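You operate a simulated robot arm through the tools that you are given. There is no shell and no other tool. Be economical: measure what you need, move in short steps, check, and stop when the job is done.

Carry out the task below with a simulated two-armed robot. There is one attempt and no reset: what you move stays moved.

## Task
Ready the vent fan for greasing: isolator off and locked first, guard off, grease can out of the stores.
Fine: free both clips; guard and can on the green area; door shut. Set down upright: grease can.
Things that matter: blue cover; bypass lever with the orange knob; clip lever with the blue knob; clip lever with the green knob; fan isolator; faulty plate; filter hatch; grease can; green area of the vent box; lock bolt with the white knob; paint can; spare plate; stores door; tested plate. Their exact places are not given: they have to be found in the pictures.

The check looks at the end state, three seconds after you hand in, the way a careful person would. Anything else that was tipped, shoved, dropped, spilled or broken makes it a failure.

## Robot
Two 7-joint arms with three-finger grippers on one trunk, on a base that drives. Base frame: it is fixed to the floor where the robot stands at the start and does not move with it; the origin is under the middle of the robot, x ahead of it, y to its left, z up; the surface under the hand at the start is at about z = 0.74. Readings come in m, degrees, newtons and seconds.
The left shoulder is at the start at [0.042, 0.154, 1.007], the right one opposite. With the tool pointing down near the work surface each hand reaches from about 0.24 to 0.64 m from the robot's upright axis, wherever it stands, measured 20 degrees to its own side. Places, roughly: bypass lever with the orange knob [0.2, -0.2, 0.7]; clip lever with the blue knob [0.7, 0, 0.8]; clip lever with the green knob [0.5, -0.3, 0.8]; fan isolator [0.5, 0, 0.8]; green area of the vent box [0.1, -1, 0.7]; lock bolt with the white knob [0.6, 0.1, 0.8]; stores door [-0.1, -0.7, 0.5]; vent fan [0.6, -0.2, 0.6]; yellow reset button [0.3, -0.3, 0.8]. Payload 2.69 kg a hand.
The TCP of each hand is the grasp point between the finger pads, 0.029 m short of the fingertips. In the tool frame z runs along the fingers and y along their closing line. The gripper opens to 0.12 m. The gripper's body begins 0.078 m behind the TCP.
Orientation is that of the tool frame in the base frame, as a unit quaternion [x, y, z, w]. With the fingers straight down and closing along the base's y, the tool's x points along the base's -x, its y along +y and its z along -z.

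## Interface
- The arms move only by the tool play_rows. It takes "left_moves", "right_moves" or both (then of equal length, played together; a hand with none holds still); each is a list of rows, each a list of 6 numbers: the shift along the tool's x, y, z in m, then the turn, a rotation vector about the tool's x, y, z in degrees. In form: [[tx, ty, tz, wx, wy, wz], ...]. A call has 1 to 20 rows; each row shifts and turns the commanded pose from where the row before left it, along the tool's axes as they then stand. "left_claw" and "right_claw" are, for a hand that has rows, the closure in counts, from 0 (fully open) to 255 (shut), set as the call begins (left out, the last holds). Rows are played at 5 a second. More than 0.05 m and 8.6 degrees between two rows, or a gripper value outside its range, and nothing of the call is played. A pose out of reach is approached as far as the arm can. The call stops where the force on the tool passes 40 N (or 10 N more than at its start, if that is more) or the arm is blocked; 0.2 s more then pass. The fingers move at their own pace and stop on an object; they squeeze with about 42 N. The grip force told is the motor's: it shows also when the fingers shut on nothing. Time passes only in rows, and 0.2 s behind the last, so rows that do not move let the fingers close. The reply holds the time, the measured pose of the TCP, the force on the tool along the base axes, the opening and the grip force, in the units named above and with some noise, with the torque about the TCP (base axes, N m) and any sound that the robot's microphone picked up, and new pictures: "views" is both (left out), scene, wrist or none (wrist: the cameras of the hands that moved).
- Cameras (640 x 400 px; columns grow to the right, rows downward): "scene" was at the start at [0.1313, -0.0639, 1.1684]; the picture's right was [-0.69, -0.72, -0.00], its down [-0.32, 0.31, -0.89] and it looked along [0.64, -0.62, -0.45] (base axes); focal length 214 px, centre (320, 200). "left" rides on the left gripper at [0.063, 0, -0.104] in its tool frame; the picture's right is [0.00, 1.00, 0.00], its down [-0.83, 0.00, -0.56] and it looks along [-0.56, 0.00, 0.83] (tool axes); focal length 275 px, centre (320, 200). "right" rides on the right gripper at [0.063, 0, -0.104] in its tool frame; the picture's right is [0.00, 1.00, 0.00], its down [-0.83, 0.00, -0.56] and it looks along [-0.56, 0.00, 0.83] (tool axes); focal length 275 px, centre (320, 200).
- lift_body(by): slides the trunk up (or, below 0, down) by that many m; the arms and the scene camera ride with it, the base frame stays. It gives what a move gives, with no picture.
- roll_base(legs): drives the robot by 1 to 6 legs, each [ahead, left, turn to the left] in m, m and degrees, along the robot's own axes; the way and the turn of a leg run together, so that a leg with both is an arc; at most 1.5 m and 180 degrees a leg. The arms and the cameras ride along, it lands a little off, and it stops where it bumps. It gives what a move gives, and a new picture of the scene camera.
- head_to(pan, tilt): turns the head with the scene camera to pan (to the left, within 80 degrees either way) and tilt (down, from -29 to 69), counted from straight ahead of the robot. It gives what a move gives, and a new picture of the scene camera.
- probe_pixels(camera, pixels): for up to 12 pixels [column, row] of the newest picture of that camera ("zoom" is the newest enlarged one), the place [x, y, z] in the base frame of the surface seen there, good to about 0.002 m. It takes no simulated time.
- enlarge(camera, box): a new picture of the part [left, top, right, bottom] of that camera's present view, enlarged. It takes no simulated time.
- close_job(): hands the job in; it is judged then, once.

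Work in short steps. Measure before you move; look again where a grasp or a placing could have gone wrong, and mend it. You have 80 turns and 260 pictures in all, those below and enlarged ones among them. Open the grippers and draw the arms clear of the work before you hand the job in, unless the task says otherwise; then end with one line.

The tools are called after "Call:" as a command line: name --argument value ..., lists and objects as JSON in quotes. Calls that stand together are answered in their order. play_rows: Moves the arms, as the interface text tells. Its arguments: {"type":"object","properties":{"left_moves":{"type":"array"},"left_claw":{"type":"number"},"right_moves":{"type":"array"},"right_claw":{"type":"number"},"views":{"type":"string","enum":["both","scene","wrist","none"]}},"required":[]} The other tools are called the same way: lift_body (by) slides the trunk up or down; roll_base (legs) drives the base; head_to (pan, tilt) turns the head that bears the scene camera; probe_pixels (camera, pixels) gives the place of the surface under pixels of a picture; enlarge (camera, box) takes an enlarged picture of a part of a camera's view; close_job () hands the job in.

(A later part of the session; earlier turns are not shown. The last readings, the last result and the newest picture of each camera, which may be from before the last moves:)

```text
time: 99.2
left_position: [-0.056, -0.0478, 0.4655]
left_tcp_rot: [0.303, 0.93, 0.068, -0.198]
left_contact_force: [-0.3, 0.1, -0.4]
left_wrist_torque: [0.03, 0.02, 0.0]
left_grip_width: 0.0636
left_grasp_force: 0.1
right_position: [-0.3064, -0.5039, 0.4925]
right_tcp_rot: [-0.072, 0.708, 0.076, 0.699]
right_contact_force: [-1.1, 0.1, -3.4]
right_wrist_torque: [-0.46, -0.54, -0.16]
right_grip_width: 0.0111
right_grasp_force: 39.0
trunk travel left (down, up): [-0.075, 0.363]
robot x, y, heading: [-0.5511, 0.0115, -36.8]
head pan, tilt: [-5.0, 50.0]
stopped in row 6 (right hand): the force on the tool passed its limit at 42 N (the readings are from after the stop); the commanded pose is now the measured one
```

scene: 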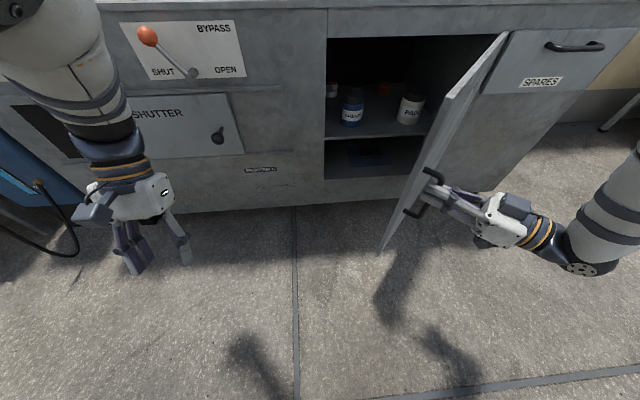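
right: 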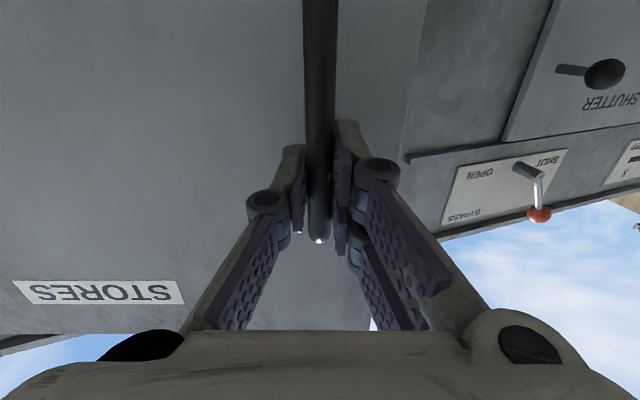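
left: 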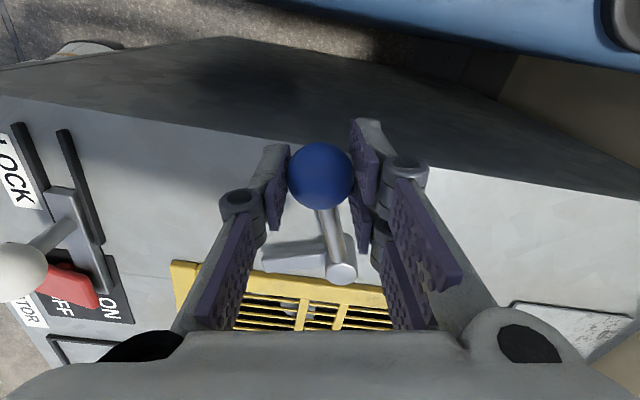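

Cans appear inside: blue "GREASE"-like can at (352,107), paint can at (410,108). I open the door a bit further.

Call:
play_rows --right_moves '[[0, -0.0045, -0.0308, -5, 0, 0], [0, -0.0048, -0.0308, -5, 0, 0], [0, -0.0048, -0.0308, -5, 0, 0], [0, -0.0048, -0.0308, -5, 0, 0], [0, 0, 0, 0, 0, 0]]' --views "scene"

Call:
enlarge --camera "scene" --box '[310, 20, 480, 190]'

```text
time: 100.4
left_position: [-0.0565, -0.0487, 0.4644]
left_tcp_rot: [0.303, 0.93, 0.068, -0.198]
left_contact_force: [0.0, 0.1, 0.5]
left_wrist_torque: [-0.01, 0.0, 0.0]
left_grip_width: 0.0636
left_grasp_force: 0.0
right_position: [-0.4187, -0.5624, 0.493]
right_tcp_rot: [-0.19, 0.685, 0.198, 0.675]
right_contact_force: [-5.1, 7.6, -23.5]
right_wrist_torque: [-0.83, -0.21, 0.09]
right_grip_width: 0.0111
right_grasp_force: 38.3
trunk travel left (down, up): [-0.075, 0.363]
robot x, y, heading: [-0.5512, 0.0114, -36.9]
head pan, tilt: [-5.0, 50.0]
```

scene: 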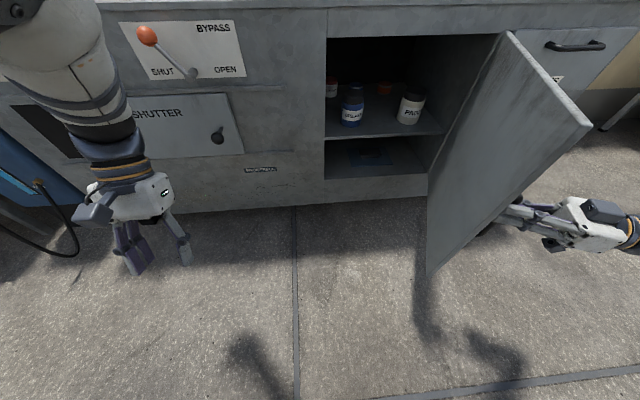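

```text
2.35 times, centred on (395, 105) of scene
```

zoom: 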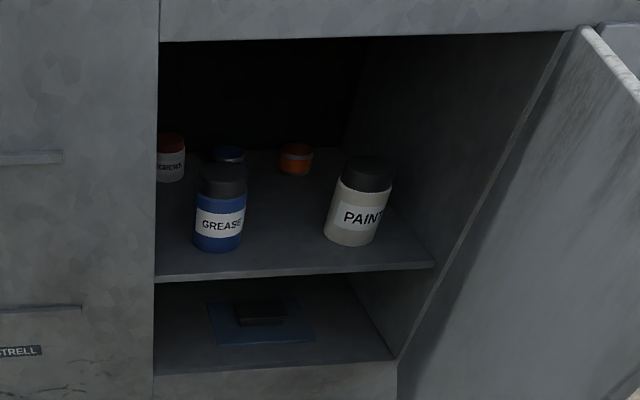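

The door stands ~85° open. I probe the grease can, its neighbours and the shelf.

Call:
probe_pixels --camera "zoom" --pixels '[[222, 168], [222, 185], [220, 225], [218, 247], [198, 215], [243, 215], [172, 160], [228, 155], [340, 215], [385, 215], [220, 262], [158, 200]]'

Call:
enlarge --camera "scene" --box '[320, 60, 400, 135]'

```text
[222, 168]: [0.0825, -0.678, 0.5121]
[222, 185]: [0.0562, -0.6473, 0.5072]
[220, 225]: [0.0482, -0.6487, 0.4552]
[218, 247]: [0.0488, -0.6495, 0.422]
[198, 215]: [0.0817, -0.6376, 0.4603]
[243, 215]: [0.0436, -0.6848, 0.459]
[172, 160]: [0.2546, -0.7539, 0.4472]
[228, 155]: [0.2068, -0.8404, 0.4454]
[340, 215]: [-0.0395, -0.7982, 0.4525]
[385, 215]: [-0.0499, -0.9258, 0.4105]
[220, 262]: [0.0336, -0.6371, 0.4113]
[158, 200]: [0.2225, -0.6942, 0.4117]
```

```text
5.33 times, centred on (360, 98) of scene
```

zoom: 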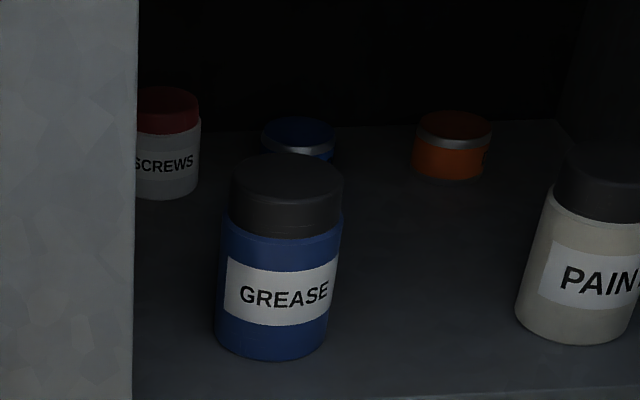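

Grease can: centre ≈ u'.455, v'−.495, z .411–.513, Ø≈.063. The door is about 69° open; I pull it 25° further to make room.

Call:
play_rows --right_moves '[[0.003, -0.0048, -0.0308, -5, 0, 0], [0, -0.0048, -0.0308, -5, 0, 0], [0, -0.0048, -0.0308, -5, 0, 0], [0, -0.0048, -0.0308, -5, 0, 0], [0, -0.0048, -0.0308, -5, 0, 0], [0, 0, 0, 0, 0, 0]]' --views "scene"

```text
time: 101.2
left_position: [-0.0552, -0.0472, 0.4654]
left_tcp_rot: [0.301, 0.93, 0.068, -0.199]
left_contact_force: [0.4, 0.5, -0.3]
left_wrist_torque: [0.03, 0.0, 0.03]
left_grip_width: 0.0635
left_grasp_force: 0.0
right_position: [-0.4563, -0.5974, 0.4964]
right_tcp_rot: [-0.244, 0.68, 0.241, 0.649]
right_contact_force: [8.4, -9.2, -10.8]
right_wrist_torque: [-0.91, -0.14, -0.31]
right_grip_width: 0.0109
right_grasp_force: 38.0
right hand out of reach, approached as far as the arm can: row 2, 3, 4
trunk travel left (down, up): [-0.075, 0.363]
robot x, y, heading: [-0.5505, 0.0083, -36.4]
head pan, tilt: [-5.0, 50.0]
stopped in row 4 (right hand): the force on the tool passed its limit at 91 N (the readings are from after the stop); the commanded pose is now the measured one
```

scene: 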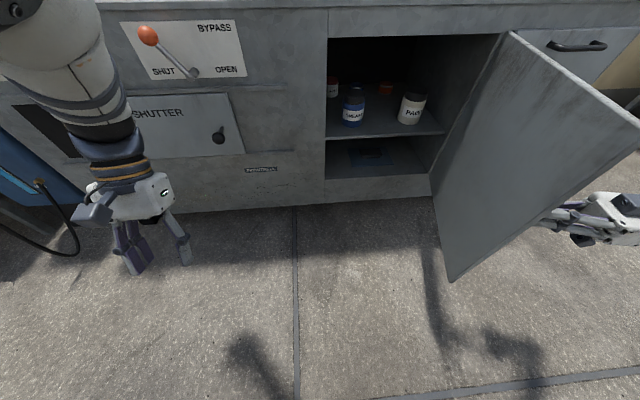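

Reach ends at ~78°, enough. I release the handle, back the hand out (−z) and then move it toward the robot (+y tool).

Call:
play_rows --right_claw 100 --right_moves '[[0, 0, 0, 0, 0, 0], [0, 0, 0, 0, 0, 0], [0, 0, -0.02, 0, 0, 0], [0, 0, -0.025, 0, 0, 0], [0, 0, -0.025, 0, 0, 0], [0, 0.04, 0, 0, 0, 0], [0, 0.045, 0, 0, 0, 0], [0, 0.045, 0, 0, 0, 0]]' --views "scene"

```text
time: 103.0
left_position: [-0.0556, -0.0464, 0.4651]
left_tcp_rot: [0.302, 0.93, 0.067, -0.199]
left_contact_force: [-0.1, 0.9, 0.8]
left_wrist_torque: [-0.03, -0.06, -0.02]
left_grip_width: 0.0633
left_grasp_force: 0.2
right_position: [-0.5571, -0.5101, 0.4977]
right_tcp_rot: [-0.245, 0.677, 0.242, 0.651]
right_contact_force: [-1.4, -0.6, 0.4]
right_wrist_torque: [-0.04, 0.03, -0.04]
right_grip_width: 0.073
right_grasp_force: 0.4
right hand out of reach, approached as far as the arm can: row 4, 5, 7
trunk travel left (down, up): [-0.075, 0.363]
robot x, y, heading: [-0.5548, 0.0104, -36.7]
head pan, tilt: [-5.0, 50.0]
```

scene: 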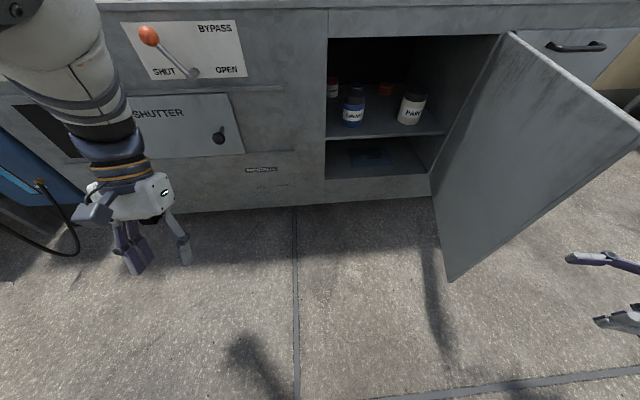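

The hand is clear of the door's edge. I bring it left in front of the robot and turn it to point forward again.

Call:
play_rows --right_moves '[[0, 0.04, 0.02, 0, 0, 0], [0, 0.01, 0.045, 0, 0, 0], [0, 0.01, 0.045, 0, 0, 0], [0, 0, 0.03, 8.4, 0, 0], [0, 0, 0.02, 8.4, 0, 0], [0, 0, 0, 8.4, 0, 0], [0, 0, 0, 8.4, 0, 0], [0, 0, 0, 8.4, 0, 0], [0, 0, 0, 8.4, 0, 0], [0, 0, 0, 8.4, 0, 0], [0, 0, 0, 8.4, 0, 0], [0, 0, 0, 8.4, 0, 0], [0, 0, 0, 0, 0, 0]]' --views "scene"

```text
time: 105.8
left_position: [-0.0554, -0.0477, 0.4662]
left_tcp_rot: [0.301, 0.93, 0.067, -0.199]
left_contact_force: [-0.1, 0.1, -1.5]
left_wrist_torque: [0.01, 0.0, -0.04]
left_grip_width: 0.0632
left_grasp_force: 0.1
right_position: [-0.4767, -0.3687, 0.4724]
right_tcp_rot: [0.205, 0.684, -0.226, 0.663]
right_contact_force: [0.0, -0.1, 0.2]
right_wrist_torque: [-0.01, 0.01, -0.04]
right_grip_width: 0.0731
right_grasp_force: 0.0
right hand out of reach, approached as far as the arm can: row 10, 11, 12
trunk travel left (down, up): [-0.075, 0.363]
robot x, y, heading: [-0.5538, 0.0072, -36.6]
head pan, tilt: [-5.0, 50.0]
```

scene: 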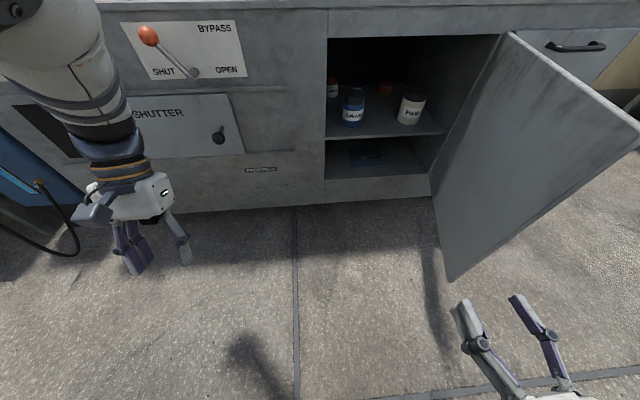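

The right hand is in front, pointing forward. I shift the base left .09 and ahead .16 so the right arm can reach straight into the stores.

Call:
roll_base --legs '[[0, 0.09, 0], [0.16, 0, 0]]'

Call:
play_rows --right_claw 25 --right_moves '[[-0.02, 0, 0.03, 0, 8, 0], [-0.02, 0, 0.03, 0, 8, 0], [-0.02, 0, 0.03, 0, 7, 0], [0, 0, 0, 0, 7, 0], [0, 0, 0, 0, 0, 0]]' --views "both"

```text
time: 108.2
left_position: [0.1286, -0.0694, 0.4648]
left_tcp_rot: [0.302, 0.93, 0.067, -0.198]
left_contact_force: [0.1, 0.4, 1.2]
left_wrist_torque: [0.01, 0.0, 0.02]
left_grip_width: 0.0636
left_grasp_force: 0.1
right_position: [-0.2939, -0.3906, 0.4723]
right_tcp_rot: [0.205, 0.683, -0.225, 0.663]
right_contact_force: [-0.9, 0.0, -0.4]
right_wrist_torque: [-0.05, -0.02, 0.0]
right_grip_width: 0.073
right_grasp_force: 0.1
trunk travel left (down, up): [-0.075, 0.363]
robot x, y, heading: [-0.3713, -0.0134, -36.7]
head pan, tilt: [-5.0, 50.0]
```

scene: 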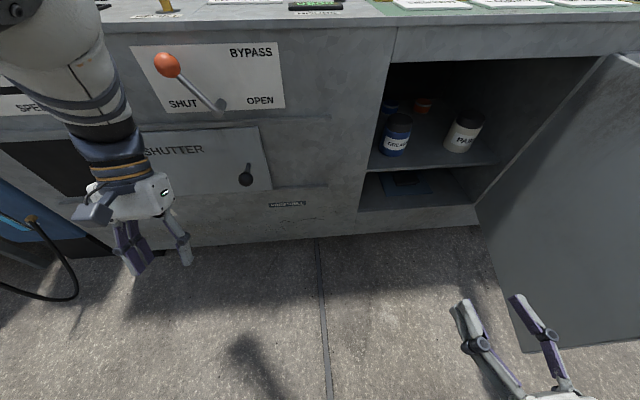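

```text
time: 109.4
left_position: [0.1275, -0.0683, 0.4657]
left_tcp_rot: [0.301, 0.93, 0.067, -0.199]
left_contact_force: [-0.1, 0.6, 0.2]
left_wrist_torque: [-0.02, -0.01, -0.02]
left_grip_width: 0.0635
left_grasp_force: 0.1
right_position: [-0.2249, -0.4842, 0.3872]
right_tcp_rot: [0.255, 0.832, -0.163, 0.465]
right_contact_force: [-0.3, 0.4, 0.1]
right_wrist_torque: [-0.02, -0.02, -0.01]
right_grip_width: 0.1082
right_grasp_force: 0.0
right hand out of reach, approached as far as the arm can: row 1, 2, 3, 4
trunk travel left (down, up): [-0.075, 0.363]
robot x, y, heading: [-0.3676, -0.0121, -36.5]
head pan, tilt: [-5.0, 50.0]
```

scene: 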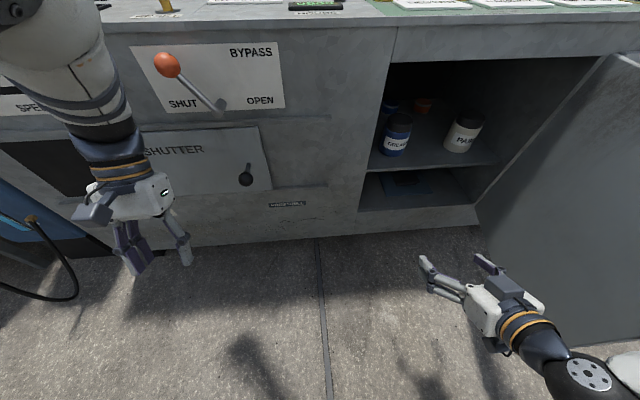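
right: 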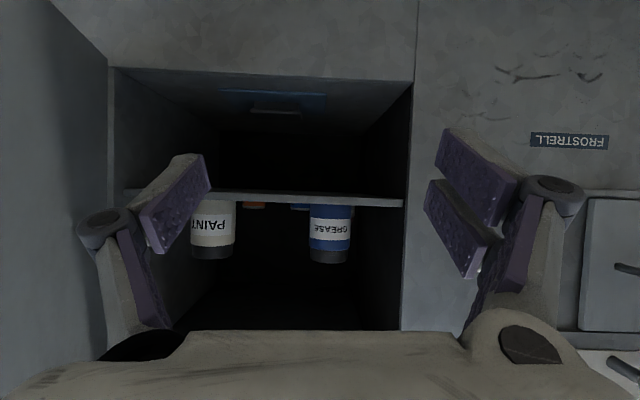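

TCP now u'.106, v'−.523, z .387, pitch 31° down, pointing along the box normal. I move to u'.30, v'−.495, z .475, before the can.

Call:
play_rows --right_moves '[[-0.0351, 0.0056, 0.0242, 0, 0, 0], [-0.0351, 0.0056, 0.0242, 0, 0, 0], [-0.0351, 0.0056, 0.0242, 0, 0, 0], [-0.0351, 0.0056, 0.0242, 0, 0, 0], [-0.0351, 0.0056, 0.0242, 0, 0, 0], [0, 0, 0, 0, 0, 0]]' --views "both"

```text
time: 110.8
left_position: [0.1304, -0.0684, 0.4659]
left_tcp_rot: [0.3, 0.931, 0.066, -0.199]
left_contact_force: [-0.8, -0.7, 0.5]
left_wrist_torque: [-0.02, 0.0, 0.02]
left_grip_width: 0.0633
left_grasp_force: 0.1
right_position: [-0.0429, -0.5714, 0.4759]
right_tcp_rot: [0.254, 0.831, -0.164, 0.466]
right_contact_force: [-0.3, 0.2, 0.3]
right_wrist_torque: [0.08, 0.07, -0.01]
right_grip_width: 0.1082
right_grasp_force: 0.1
trunk travel left (down, up): [-0.075, 0.363]
robot x, y, heading: [-0.3721, -0.0144, -36.4]
head pan, tilt: [-5.0, 50.0]
```

scene: 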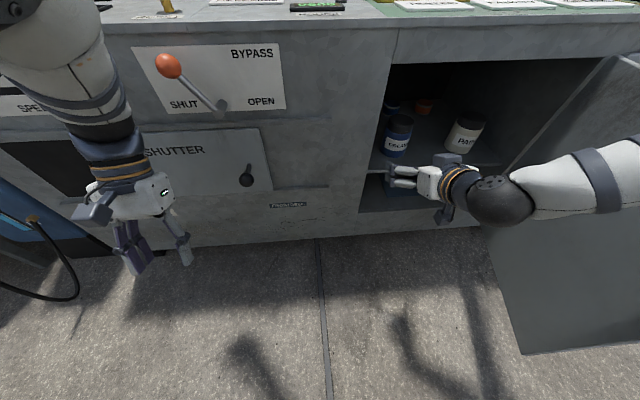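
right: 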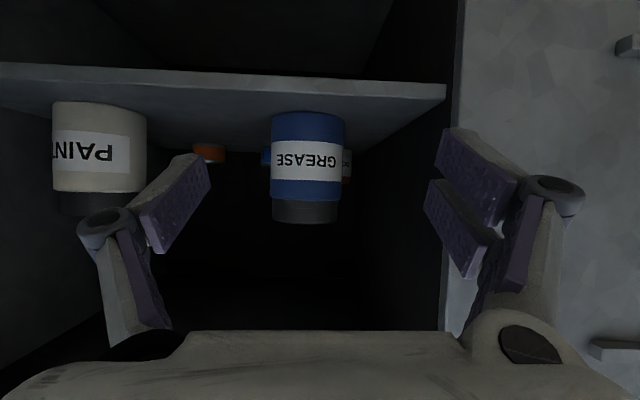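

The can is at col 308 (≈12 mm right of TCP axis), and the left finger is near the frame (col 450). I probe the frame edge and can in the wrist view.

Call:
probe_pixels --camera "right" --pixels '[[440, 92], [455, 100], [308, 165], [308, 215], [275, 150], [340, 150], [308, 105], [350, 160], [145, 150]]'

Call:
play_rows --right_claw 60 --right_moves '[[0, -0.012, 0, 0, 0, 0], [0, 0, 0, 0, 0, 0]]' --views "wrist"

```text
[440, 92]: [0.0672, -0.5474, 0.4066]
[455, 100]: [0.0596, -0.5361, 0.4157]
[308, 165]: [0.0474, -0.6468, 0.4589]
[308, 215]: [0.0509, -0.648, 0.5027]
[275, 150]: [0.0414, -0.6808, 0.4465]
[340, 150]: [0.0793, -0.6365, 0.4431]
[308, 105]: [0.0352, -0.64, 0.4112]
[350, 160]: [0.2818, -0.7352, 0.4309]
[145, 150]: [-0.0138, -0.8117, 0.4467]
```

```text
time: 111.4
left_position: [0.1281, -0.0687, 0.4656]
left_tcp_rot: [0.301, 0.93, 0.067, -0.198]
left_contact_force: [0.0, -0.2, -0.7]
left_wrist_torque: [0.03, -0.01, -0.01]
left_grip_width: 0.0634
left_grasp_force: 0.1
right_position: [-0.0545, -0.5809, 0.4766]
right_tcp_rot: [0.256, 0.832, -0.164, 0.463]
right_contact_force: [-0.1, -1.0, -0.3]
right_wrist_torque: [-0.05, 0.02, 0.03]
right_grip_width: 0.0918
right_grasp_force: 0.1
trunk travel left (down, up): [-0.075, 0.363]
robot x, y, heading: [-0.3669, -0.0102, -36.6]
head pan, tilt: [-5.0, 50.0]
```

right: 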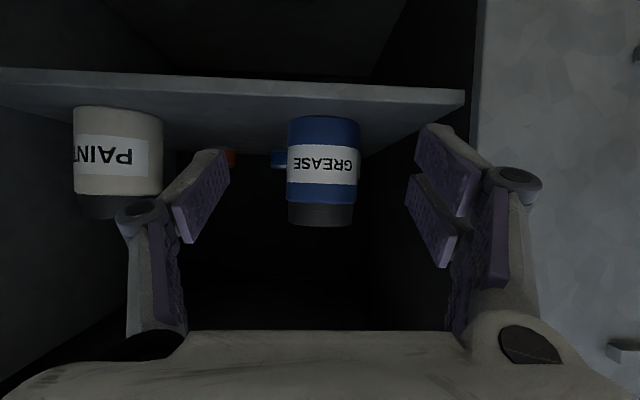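

Can centre v'−.494, u'.453; wall edge v'−.401 – fine. I advance 152 mm to the can in steps.

Call:
play_rows --right_moves '[[-0.0136, 0.0008, 0.0273, 0, 0, 0], [-0.0136, 0.0008, 0.0273, 0, 0, 0], [-0.0136, 0.0008, 0.0273, 0, 0, 0], [-0.0136, 0.0008, 0.0273, 0, 0, 0], [-0.0136, 0.0008, 0.0273, 0, 0, 0], [0, 0, 0, 0, 0, 0]]' --views "both"

```text
time: 112.8
left_position: [0.1279, -0.0692, 0.4644]
left_tcp_rot: [0.302, 0.93, 0.067, -0.198]
left_contact_force: [0.2, 0.9, 0.4]
left_wrist_torque: [0.0, 0.0, -0.01]
left_grip_width: 0.0637
left_grasp_force: 0.1
right_position: [0.0718, -0.6673, 0.4633]
right_tcp_rot: [0.256, 0.832, -0.164, 0.464]
right_contact_force: [0.0, 0.3, 0.5]
right_wrist_torque: [0.0, 0.03, 0.01]
right_grip_width: 0.0922
right_grasp_force: 0.2
trunk travel left (down, up): [-0.075, 0.363]
robot x, y, heading: [-0.3687, -0.0125, -36.9]
head pan, tilt: [-5.0, 50.0]
```

scene: 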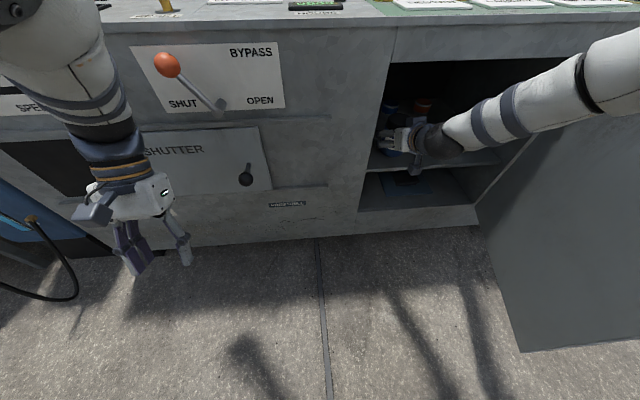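
right: 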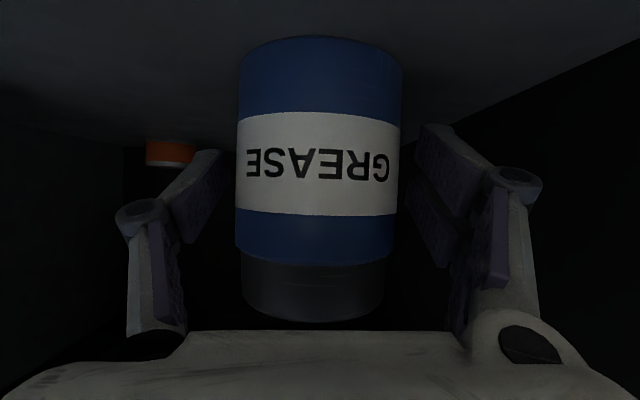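

The can is well between the fingers. I close on it and check, then lift 2 cm.

Call:
play_rows --right_claw 255 --right_moves '[[0, 0, 0, 0, 0, 0], [0, 0, 0, 0, 0, 0], [0, 0, 0, 0, 0, 0]]' --views "wrist"

Call:
play_rows --right_moves '[[-0.0086, 0, -0.0052, 0, 0, 0], [-0.0086, 0, -0.0052, 0, 0, 0], [0, 0, 0, 0, 0, 0]]' --views "wrist"

```text
time: 113.6
left_position: [0.1282, -0.0685, 0.4645]
left_tcp_rot: [0.301, 0.93, 0.067, -0.198]
left_contact_force: [-0.2, -1.5, 0.0]
left_wrist_torque: [-0.04, -0.02, 0.03]
left_grip_width: 0.0636
left_grasp_force: 0.1
right_position: [0.0719, -0.667, 0.4635]
right_tcp_rot: [0.256, 0.832, -0.165, 0.464]
right_contact_force: [1.6, 1.4, 2.8]
right_wrist_torque: [0.22, -0.22, 0.01]
right_grip_width: 0.0706
right_grasp_force: 42.4
trunk travel left (down, up): [-0.075, 0.363]
robot x, y, heading: [-0.3715, -0.0121, -36.6]
head pan, tilt: [-5.0, 50.0]
```

right: 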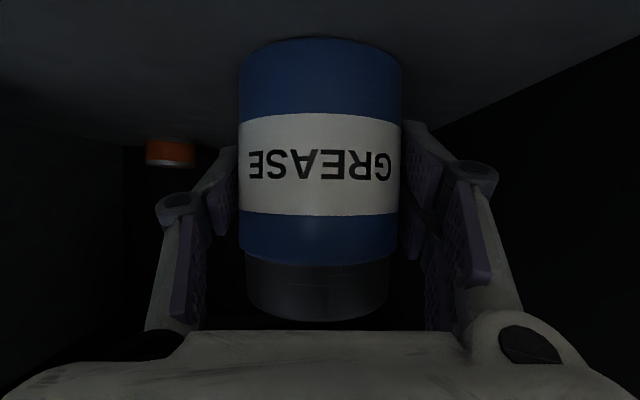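

```text
time: 114.4
left_position: [0.1285, -0.069, 0.4654]
left_tcp_rot: [0.302, 0.93, 0.067, -0.198]
left_contact_force: [0.0, 0.6, 0.3]
left_wrist_torque: [0.04, 0.0, -0.01]
left_grip_width: 0.0638
left_grasp_force: 0.0
right_position: [0.0695, -0.666, 0.4851]
right_tcp_rot: [0.255, 0.832, -0.164, 0.464]
right_contact_force: [0.2, 0.5, -3.6]
right_wrist_torque: [0.0, -0.02, 0.0]
right_grip_width: 0.0707
right_grasp_force: 42.4
trunk travel left (down, up): [-0.075, 0.363]
robot x, y, heading: [-0.3708, -0.0136, -36.7]
head pan, tilt: [-5.0, 50.0]
```

right: 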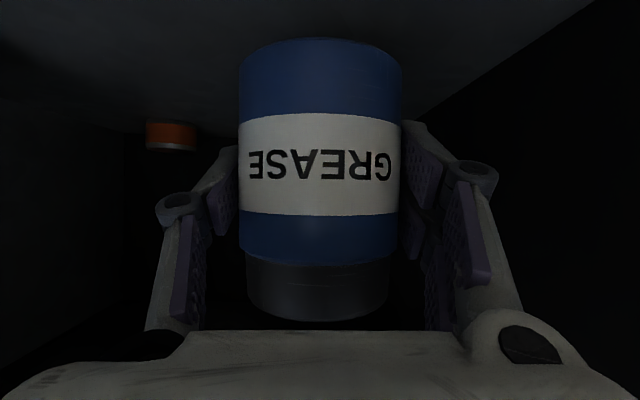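

The can is held and lifted (0.36 kg, Ø .07). I back the base straight out 0.30 m and then raise the trunk.

Call:
roll_base --legs '[[-0.3, 0, 0]]'

Call:
lift_body --by 0.36

Call:
play_rows --right_moves '[[0, 0, 0, 0, 0, 0]]' --views "both"

```text
time: 116.5
left_position: [-0.1144, 0.1119, 0.4648]
left_tcp_rot: [0.3, 0.931, 0.067, -0.199]
left_contact_force: [-0.3, 0.1, 0.3]
left_wrist_torque: [-0.02, -0.03, -0.01]
left_grip_width: 0.0634
left_grasp_force: 0.0
right_position: [-0.1684, -0.4854, 0.4832]
right_tcp_rot: [0.254, 0.832, -0.164, 0.465]
right_contact_force: [0.6, 0.2, -3.5]
right_wrist_torque: [0.03, 0.03, 0.04]
right_grip_width: 0.0706
right_grasp_force: 42.0
trunk travel left (down, up): [-0.075, 0.363]
robot x, y, heading: [-0.6152, 0.1636, -36.2]
head pan, tilt: [-5.0, 50.0]
```

scene: 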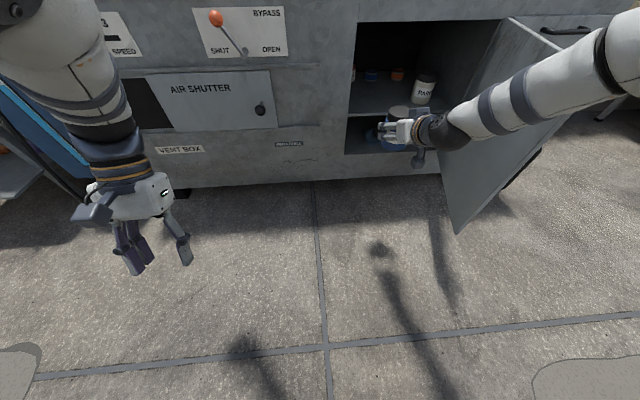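

```text
time: 120.0
left_position: [-0.1137, 0.1135, 0.8245]
left_tcp_rot: [0.3, 0.93, 0.068, -0.2]
left_contact_force: [0.4, 1.2, 0.1]
left_wrist_torque: [0.01, -0.01, 0.02]
left_grip_width: 0.0635
left_grasp_force: 0.1
right_position: [-0.1692, -0.4852, 0.8423]
right_tcp_rot: [0.254, 0.833, -0.163, 0.463]
right_contact_force: [-0.4, -0.5, -3.9]
right_wrist_torque: [0.02, 0.02, 0.01]
right_grip_width: 0.0707
right_grasp_force: 42.2
trunk travel left (down, up): [-0.435, 0.003]
robot x, y, heading: [-0.6093, 0.169, -36.4]
head pan, tilt: [-5.0, 50.0]
```

```text
time: 120.3
left_position: [-0.1127, 0.1117, 0.8257]
left_tcp_rot: [0.3, 0.931, 0.066, -0.199]
left_contact_force: [0.0, 0.3, 0.3]
left_wrist_torque: [-0.02, 0.02, -0.03]
left_grip_width: 0.0635
left_grasp_force: 0.1
right_position: [-0.1694, -0.4858, 0.845]
right_tcp_rot: [0.254, 0.833, -0.162, 0.464]
right_contact_force: [-0.6, 0.4, -3.4]
right_wrist_torque: [-0.01, 0.01, 0.0]
right_grip_width: 0.0707
right_grasp_force: 42.1
trunk travel left (down, up): [-0.435, 0.003]
robot x, y, heading: [-0.613, 0.166, -36.2]
head pan, tilt: [-5.0, 50.0]
```

scene: 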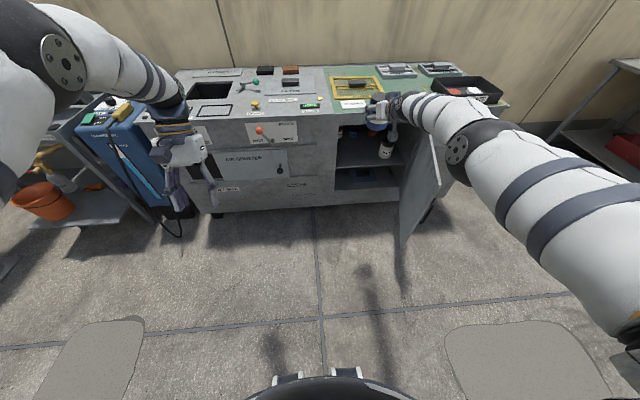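
right: 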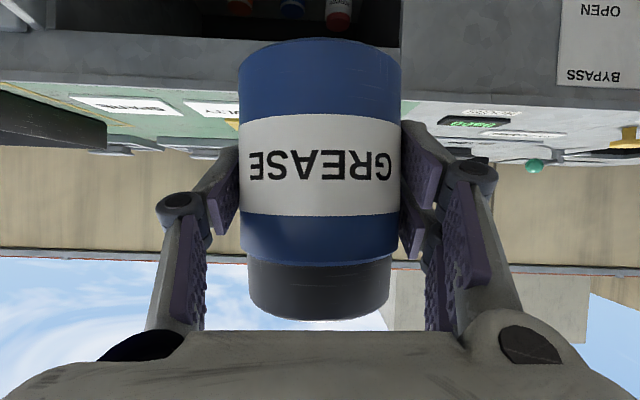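

Target for the can: u'≈.54, v'≈−.745 (between guard, plates, labels and waste line). I raise the left hand a bit, then turn the base −12.4° and drive straight ahead 0.30 first.

Call:
play_rows --left_moves '[[0, 0, -0.04, 0, 0, 0], [0, 0, -0.04, 0, 0, 0], [0, 0, 0, 0, 0, 0]]' --right_moves '[[-0.0086, 0, -0.0052, 0, 0, 0], [-0.0086, 0, -0.0052, 0, 0, 0], [0, 0, 0, 0, 0, 0]]' --views "none"

Call:
roll_base --legs '[[0, 0, -12.4], [0.3, 0, 0]]'

Call:
head_to --pan -20 --tilt 50

```text
time: 121.2
left_position: [-0.0886, 0.0902, 0.8996]
left_tcp_rot: [0.299, 0.931, 0.068, -0.199]
left_contact_force: [-0.5, 0.5, -0.1]
left_wrist_torque: [0.01, -0.01, 0.0]
left_grip_width: 0.0636
left_grasp_force: 0.1
right_position: [-0.1693, -0.483, 0.8628]
right_tcp_rot: [0.253, 0.833, -0.162, 0.464]
right_contact_force: [-0.6, -0.2, -2.3]
right_wrist_torque: [0.04, 0.06, -0.04]
right_grip_width: 0.0705
right_grasp_force: 41.6
trunk travel left (down, up): [-0.435, 0.003]
robot x, y, heading: [-0.6124, 0.1691, -36.4]
head pan, tilt: [-5.0, 50.0]
```

```text
time: 124.0
left_position: [0.0859, -0.2403, 0.9007]
left_tcp_rot: [0.394, 0.895, 0.087, -0.19]
left_contact_force: [1.1, 0.3, 0.0]
left_wrist_torque: [0.01, 0.01, -0.01]
left_grip_width: 0.0631
left_grasp_force: 0.1
right_position: [-0.1073, -0.7848, 0.863]
right_tcp_rot: [0.337, 0.803, -0.21, 0.445]
right_contact_force: [0.3, -0.3, -3.6]
right_wrist_torque: [0.02, 0.04, 0.0]
right_grip_width: 0.0707
right_grasp_force: 41.9
trunk travel left (down, up): [-0.435, 0.003]
robot x, y, heading: [-0.4071, -0.0578, -47.9]
head pan, tilt: [-5.0, 50.0]
```

scene: 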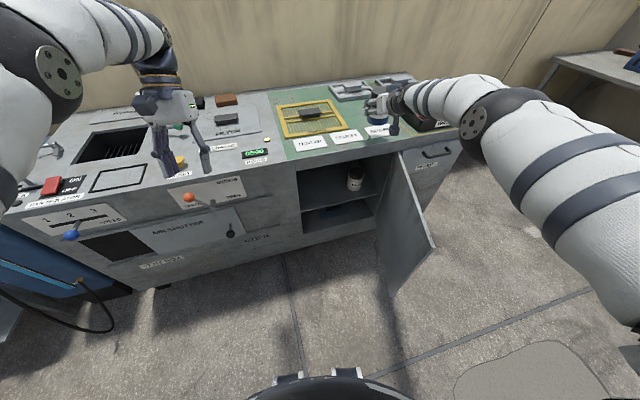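

```text
time: 124.8
left_position: [0.0853, -0.2386, 0.9004]
left_tcp_rot: [0.393, 0.896, 0.087, -0.19]
left_contact_force: [-0.4, 0.3, -0.4]
left_wrist_torque: [0.02, -0.01, 0.04]
left_grip_width: 0.0634
left_grasp_force: 0.1
right_position: [-0.1071, -0.7854, 0.8627]
right_tcp_rot: [0.338, 0.803, -0.21, 0.444]
right_contact_force: [0.2, 0.5, -3.6]
right_wrist_torque: [0.02, 0.07, -0.01]
right_grip_width: 0.0704
right_grasp_force: 41.5
trunk travel left (down, up): [-0.435, 0.003]
robot x, y, heading: [-0.4109, -0.0597, -48.3]
head pan, tilt: [-20.0, 50.0]
```

scene: 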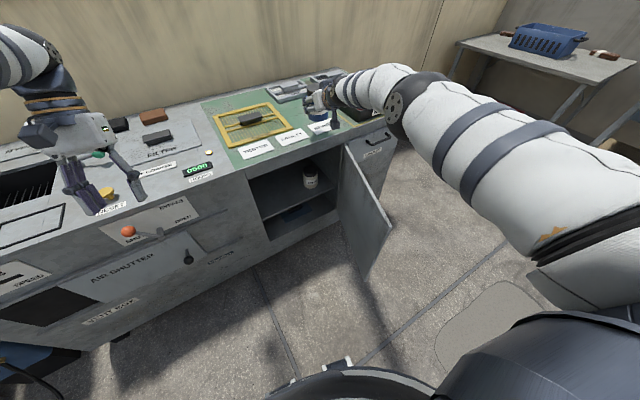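

Arm passes clear over the door. TCP at u'.379, v'−.695; I drive ahead .165 and right .016 to be above the spot.

Call:
roll_base --legs '[[0.165, -0.016, 0]]'

Call:
play_rows --right_moves '[[0, 0, 0, 0, 0, 0]]' --views "wrist"

Call:
enlarge --camera "scene" --box '[180, 40, 440, 200]'

```text
time: 126.2
left_position: [0.1878, -0.3736, 0.8998]
left_tcp_rot: [0.391, 0.896, 0.087, -0.191]
left_contact_force: [0.3, -0.5, 0.0]
left_wrist_torque: [0.03, 0.0, 0.02]
left_grip_width: 0.0638
left_grasp_force: 0.0
right_position: [-0.0023, -0.9198, 0.8626]
right_tcp_rot: [0.336, 0.804, -0.208, 0.445]
right_contact_force: [-0.1, 0.0, -2.7]
right_wrist_torque: [0.06, 0.01, -0.01]
right_grip_width: 0.0708
right_grasp_force: 41.8
trunk travel left (down, up): [-0.435, 0.003]
robot x, y, heading: [-0.3093, -0.1953, -47.8]
head pan, tilt: [-20.0, 50.0]
```

scene: 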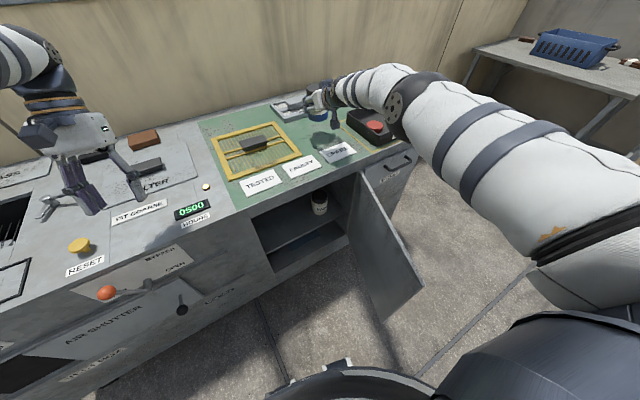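

```text
time: 126.6
left_position: [0.1881, -0.3719, 0.9014]
left_tcp_rot: [0.391, 0.896, 0.087, -0.191]
left_contact_force: [0.4, -0.6, 0.0]
left_wrist_torque: [0.0, 0.02, 0.01]
left_grip_width: 0.0633
left_grasp_force: 0.1
right_position: [-0.0041, -0.9184, 0.8616]
right_tcp_rot: [0.335, 0.804, -0.208, 0.445]
right_contact_force: [0.3, -0.4, -3.2]
right_wrist_torque: [0.01, 0.02, 0.03]
right_grip_width: 0.0706
right_grasp_force: 41.7
trunk travel left (down, up): [-0.435, 0.003]
robot x, y, heading: [-0.3124, -0.1973, -47.6]
head pan, tilt: [-20.0, 50.0]
```

right: 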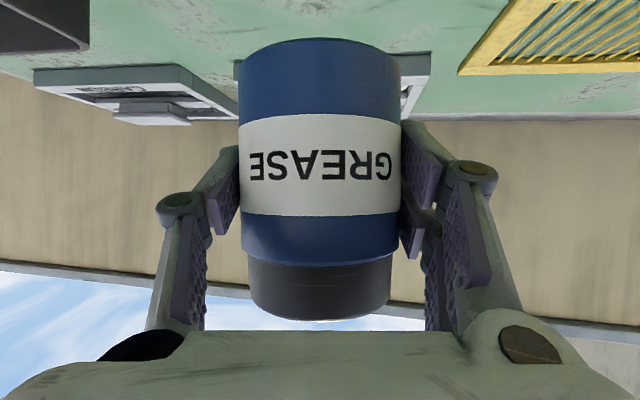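

```text
2.46 times, centred on (310, 120) of scene
```

zoom: 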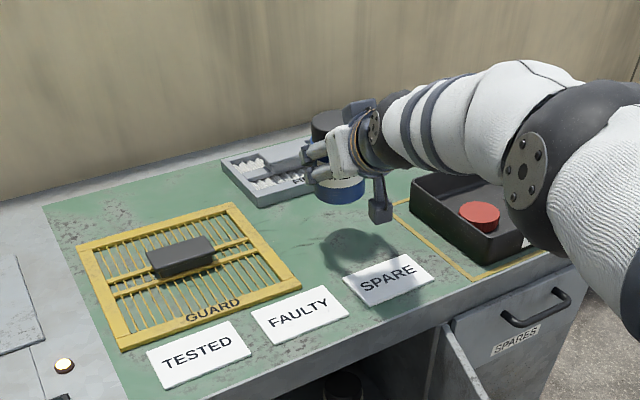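

TCP is at u'.5415, v'−.742, over free green surface. I lower 60 mm, then creep down to contact.

Call:
play_rows --right_moves '[[0.0171, 0, 0.0104, 0, 0, 0], [0.0171, 0, 0.0104, 0, 0, 0], [0.0171, 0, 0.0104, 0, 0, 0], [0, 0, 0, 0, 0, 0]]' --views "wrist"

Call:
enlarge --camera "scene" --box '[260, 60, 420, 160]'

```text
time: 127.6
left_position: [0.1876, -0.3726, 0.9011]
left_tcp_rot: [0.391, 0.896, 0.086, -0.191]
left_contact_force: [0.4, 1.2, 0.0]
left_wrist_torque: [0.01, 0.0, 0.01]
left_grip_width: 0.0634
left_grasp_force: 0.0
right_position: [-0.0055, -0.9135, 0.8146]
right_tcp_rot: [0.336, 0.803, -0.21, 0.446]
right_contact_force: [0.0, 0.5, -2.6]
right_wrist_torque: [0.01, 0.02, 0.02]
right_grip_width: 0.0707
right_grasp_force: 42.3
right hand out of reach, approached as far as the arm can: row 2, 3
trunk travel left (down, up): [-0.435, 0.003]
robot x, y, heading: [-0.305, -0.1992, -47.6]
head pan, tilt: [-20.0, 50.0]
```

right: 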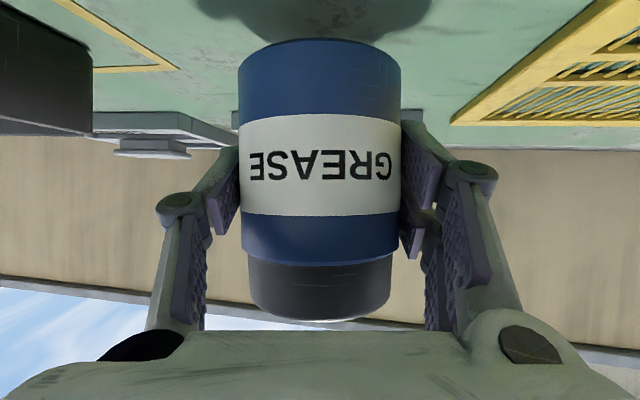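

```text
4.00 times, centred on (340, 110) of scene
```

zoom: 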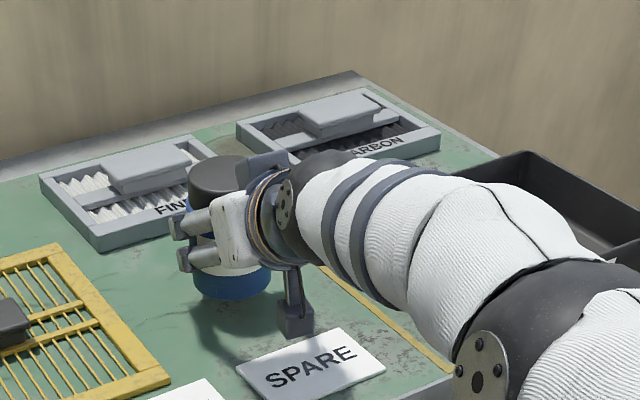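

Arm reach limits lowering (z .8146, 23 mm to go); I lower the trunk instead by 19 mm, then check.

Call:
lift_body --by -0.019

Call:
play_rows --right_moves '[[0, 0, 0, 0, 0, 0]]' --views "none"

Call:
enlarge --camera "scene" --box '[260, 60, 420, 160]'

```text
time: 128.2
left_position: [0.1869, -0.3724, 0.8809]
left_tcp_rot: [0.391, 0.895, 0.089, -0.194]
left_contact_force: [1.0, -0.8, 0.1]
left_wrist_torque: [0.04, -0.01, -0.02]
left_grip_width: 0.0635
left_grasp_force: 0.0
right_position: [-0.0055, -0.9164, 0.7774]
right_tcp_rot: [0.342, 0.804, -0.206, 0.441]
right_contact_force: [-3.1, 6.2, 16.3]
right_wrist_torque: [0.68, -0.43, 0.26]
right_grip_width: 0.0712
right_grasp_force: 41.8
trunk travel left (down, up): [-0.42, 0.018]
robot x, y, heading: [-0.3065, -0.1961, -47.9]
head pan, tilt: [-20.0, 50.0]
stopped: the force on the tool passed its limit at 59 N (the readings are from after the stop); the commanded pose is now the measured one
```

```text
time: 128.6
left_position: [0.1872, -0.3721, 0.8825]
left_tcp_rot: [0.39, 0.896, 0.088, -0.193]
left_contact_force: [0.4, -0.4, 1.0]
left_wrist_torque: [0.06, 0.02, 0.01]
left_grip_width: 0.0636
left_grasp_force: 0.0
right_position: [-0.004, -0.9168, 0.7777]
right_tcp_rot: [0.34, 0.805, -0.205, 0.44]
right_contact_force: [5.3, -4.0, 14.4]
right_wrist_torque: [0.21, -0.7, -0.2]
right_grip_width: 0.0707
right_grasp_force: 41.5
trunk travel left (down, up): [-0.42, 0.018]
robot x, y, heading: [-0.3082, -0.1941, -47.6]
head pan, tilt: [-20.0, 50.0]
```

```text
4.00 times, centred on (340, 110) of scene
5 turns are left
```

zoom: 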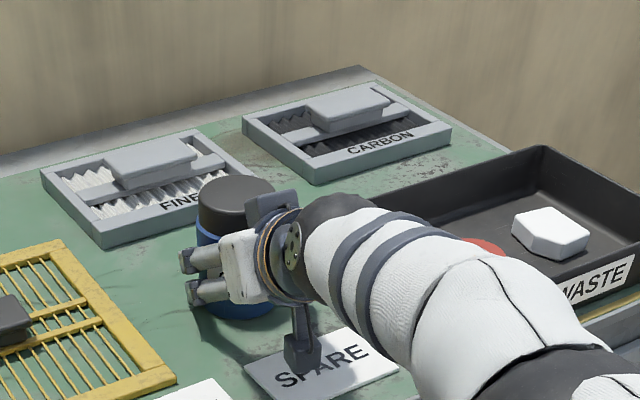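

Only 5 turns remain. The can stands on the green surface; I release, withdraw back-and-up, drive back, align, go right of the open door and lower the trunk for closing it.

Call:
play_rows --right_claw 30 --right_moves '[[0, 0, 0, 0, 0, 0], [0, 0, 0, 0, 0, 0], [0, 0, 0, 0, 0, 0]]' --views "wrist"

Call:
play_rows --right_moves '[[0, 0, -0.03, 0, 0, 0], [0, 0, -0.045, 0, 0, 0], [0, 0, -0.05, 0, 0, 0], [0, 0, -0.05, 0, 0, 0], [0, 0, -0.05, 0, 0, 0], [0, 0, 0, 0, 0, 0]]' --views "both"

Call:
roll_base --legs '[[-0.298, 0, 0], [0, 0, 11.3], [0, -0.376, 0]]'

Call:
play_rows --right_claw 255 --right_moves '[[0, 0, 0, 0, 0, 0], [0, 0, 0, 0, 0, 0], [0, 0, 0, 0, 0, 0]]' --views "none"

Call:
lift_body --by -0.38

Call:
head_to --pan -10 --tilt 45

```text
time: 129.4
left_position: [0.1874, -0.3719, 0.8822]
left_tcp_rot: [0.39, 0.896, 0.087, -0.194]
left_contact_force: [-0.7, -0.1, -0.2]
left_wrist_torque: [-0.01, -0.02, 0.03]
left_grip_width: 0.0634
left_grasp_force: 0.2
right_position: [-0.0058, -0.9139, 0.7735]
right_tcp_rot: [0.342, 0.806, -0.205, 0.437]
right_contact_force: [0.1, 0.4, -0.3]
right_wrist_torque: [0.01, -0.01, -0.01]
right_grip_width: 0.106
right_grasp_force: 0.0
trunk travel left (down, up): [-0.42, 0.018]
robot x, y, heading: [-0.3091, -0.1916, -47.8]
head pan, tilt: [-20.0, 50.0]
```

right: 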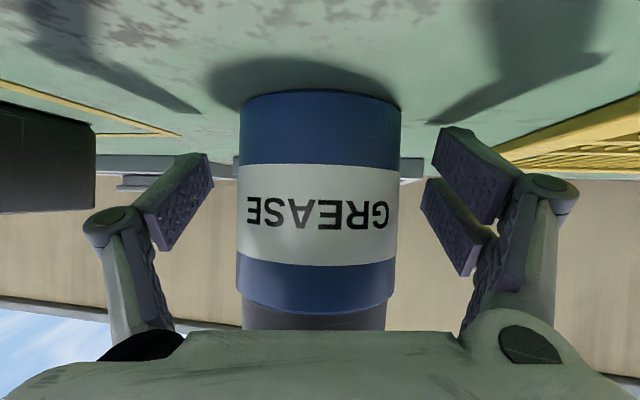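

```text
time: 130.8
left_position: [0.1873, -0.3723, 0.8816]
left_tcp_rot: [0.39, 0.896, 0.088, -0.194]
left_contact_force: [-0.4, -0.9, -0.8]
left_wrist_torque: [0.05, 0.03, -0.02]
left_grip_width: 0.0635
left_grasp_force: 0.0
right_position: [-0.1344, -0.7793, 0.8917]
right_tcp_rot: [0.342, 0.806, -0.205, 0.437]
right_contact_force: [0.2, -0.7, 0.2]
right_wrist_torque: [0.04, -0.01, -0.04]
right_grip_width: 0.1056
right_grasp_force: 0.1
trunk travel left (down, up): [-0.42, 0.018]
robot x, y, heading: [-0.3062, -0.1985, -47.7]
head pan, tilt: [-20.0, 50.0]
```

scene: 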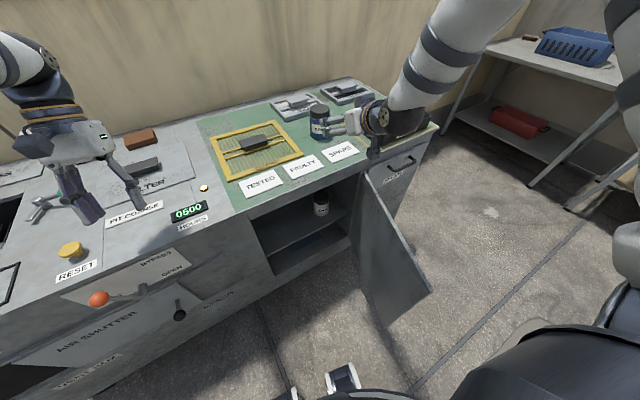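
right: 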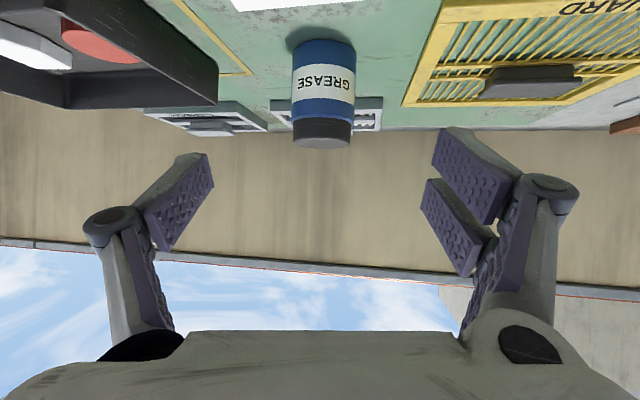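

```text
time: 136.6
left_position: [-0.213, -0.3472, 0.882]
left_tcp_rot: [0.301, 0.93, 0.068, -0.201]
left_contact_force: [-0.4, -0.1, -0.2]
left_wrist_torque: [-0.01, -0.03, -0.01]
left_grip_width: 0.0637
left_grasp_force: 0.1
right_position: [-0.4506, -0.808, 0.8919]
right_tcp_rot: [0.263, 0.836, -0.162, 0.455]
right_contact_force: [-0.8, -0.7, 0.7]
right_wrist_torque: [-0.02, 0.0, 0.03]
right_grip_width: 0.106
right_grasp_force: 0.0
trunk travel left (down, up): [-0.42, 0.018]
robot x, y, heading: [-0.7318, -0.2667, -36.6]
head pan, tilt: [-20.0, 50.0]
```

scene: 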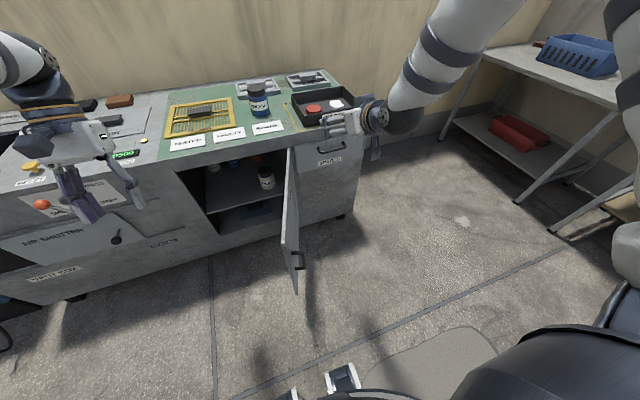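

```text
time: 137.4
left_position: [-0.2125, -0.3472, 0.8821]
left_tcp_rot: [0.302, 0.929, 0.069, -0.201]
left_contact_force: [0.1, -0.7, -0.3]
left_wrist_torque: [-0.01, -0.01, 0.02]
left_grip_width: 0.0636
left_grasp_force: 0.0
right_position: [-0.4491, -0.8079, 0.8922]
right_tcp_rot: [0.262, 0.835, -0.162, 0.456]
right_contact_force: [-0.2, -1.2, 0.1]
right_wrist_torque: [0.0, 0.0, 0.0]
right_grip_width: 0.0
right_grasp_force: 29.3
trunk travel left (down, up): [-0.42, 0.018]
robot x, y, heading: [-0.7322, -0.2672, -36.7]
head pan, tilt: [-20.0, 50.0]
```

```text
time: 141.1
left_position: [-0.204, -0.3543, 0.4395]
left_tcp_rot: [0.297, 0.912, 0.09, -0.268]
left_contact_force: [-0.3, 0.0, 0.5]
left_wrist_torque: [-0.03, -0.03, -0.03]
left_grip_width: 0.0633
left_grasp_force: 0.0
right_position: [-0.4616, -0.7996, 0.3424]
right_tcp_rot: [0.283, 0.904, -0.107, 0.302]
right_contact_force: [0.2, -0.2, 0.0]
right_wrist_torque: [-0.01, -0.01, 0.0]
right_grip_width: 0.0001
right_grasp_force: 28.5
trunk travel left (down, up): [-0.04, 0.398]
robot x, y, heading: [-0.7345, -0.2708, -36.6]
head pan, tilt: [-20.0, 50.0]
```

```text
time: 141.8
left_position: [-0.2042, -0.3535, 0.4387]
left_tcp_rot: [0.295, 0.913, 0.09, -0.267]
left_contact_force: [0.2, 0.3, -0.6]
left_wrist_torque: [0.0, -0.01, 0.04]
left_grip_width: 0.0634
left_grasp_force: 0.1
right_position: [-0.4617, -0.8001, 0.3416]
right_tcp_rot: [0.283, 0.904, -0.107, 0.301]
right_contact_force: [-0.3, -0.3, -0.2]
right_wrist_torque: [0.0, -0.02, -0.02]
right_grip_width: 0.0
right_grasp_force: 28.4
trunk travel left (down, up): [-0.04, 0.398]
robot x, y, heading: [-0.7354, -0.2679, -36.7]
head pan, tilt: [-10.0, 45.0]
4 turns are left
```

scene: 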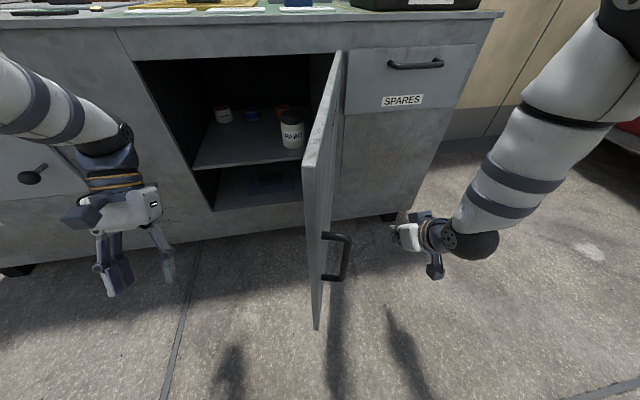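

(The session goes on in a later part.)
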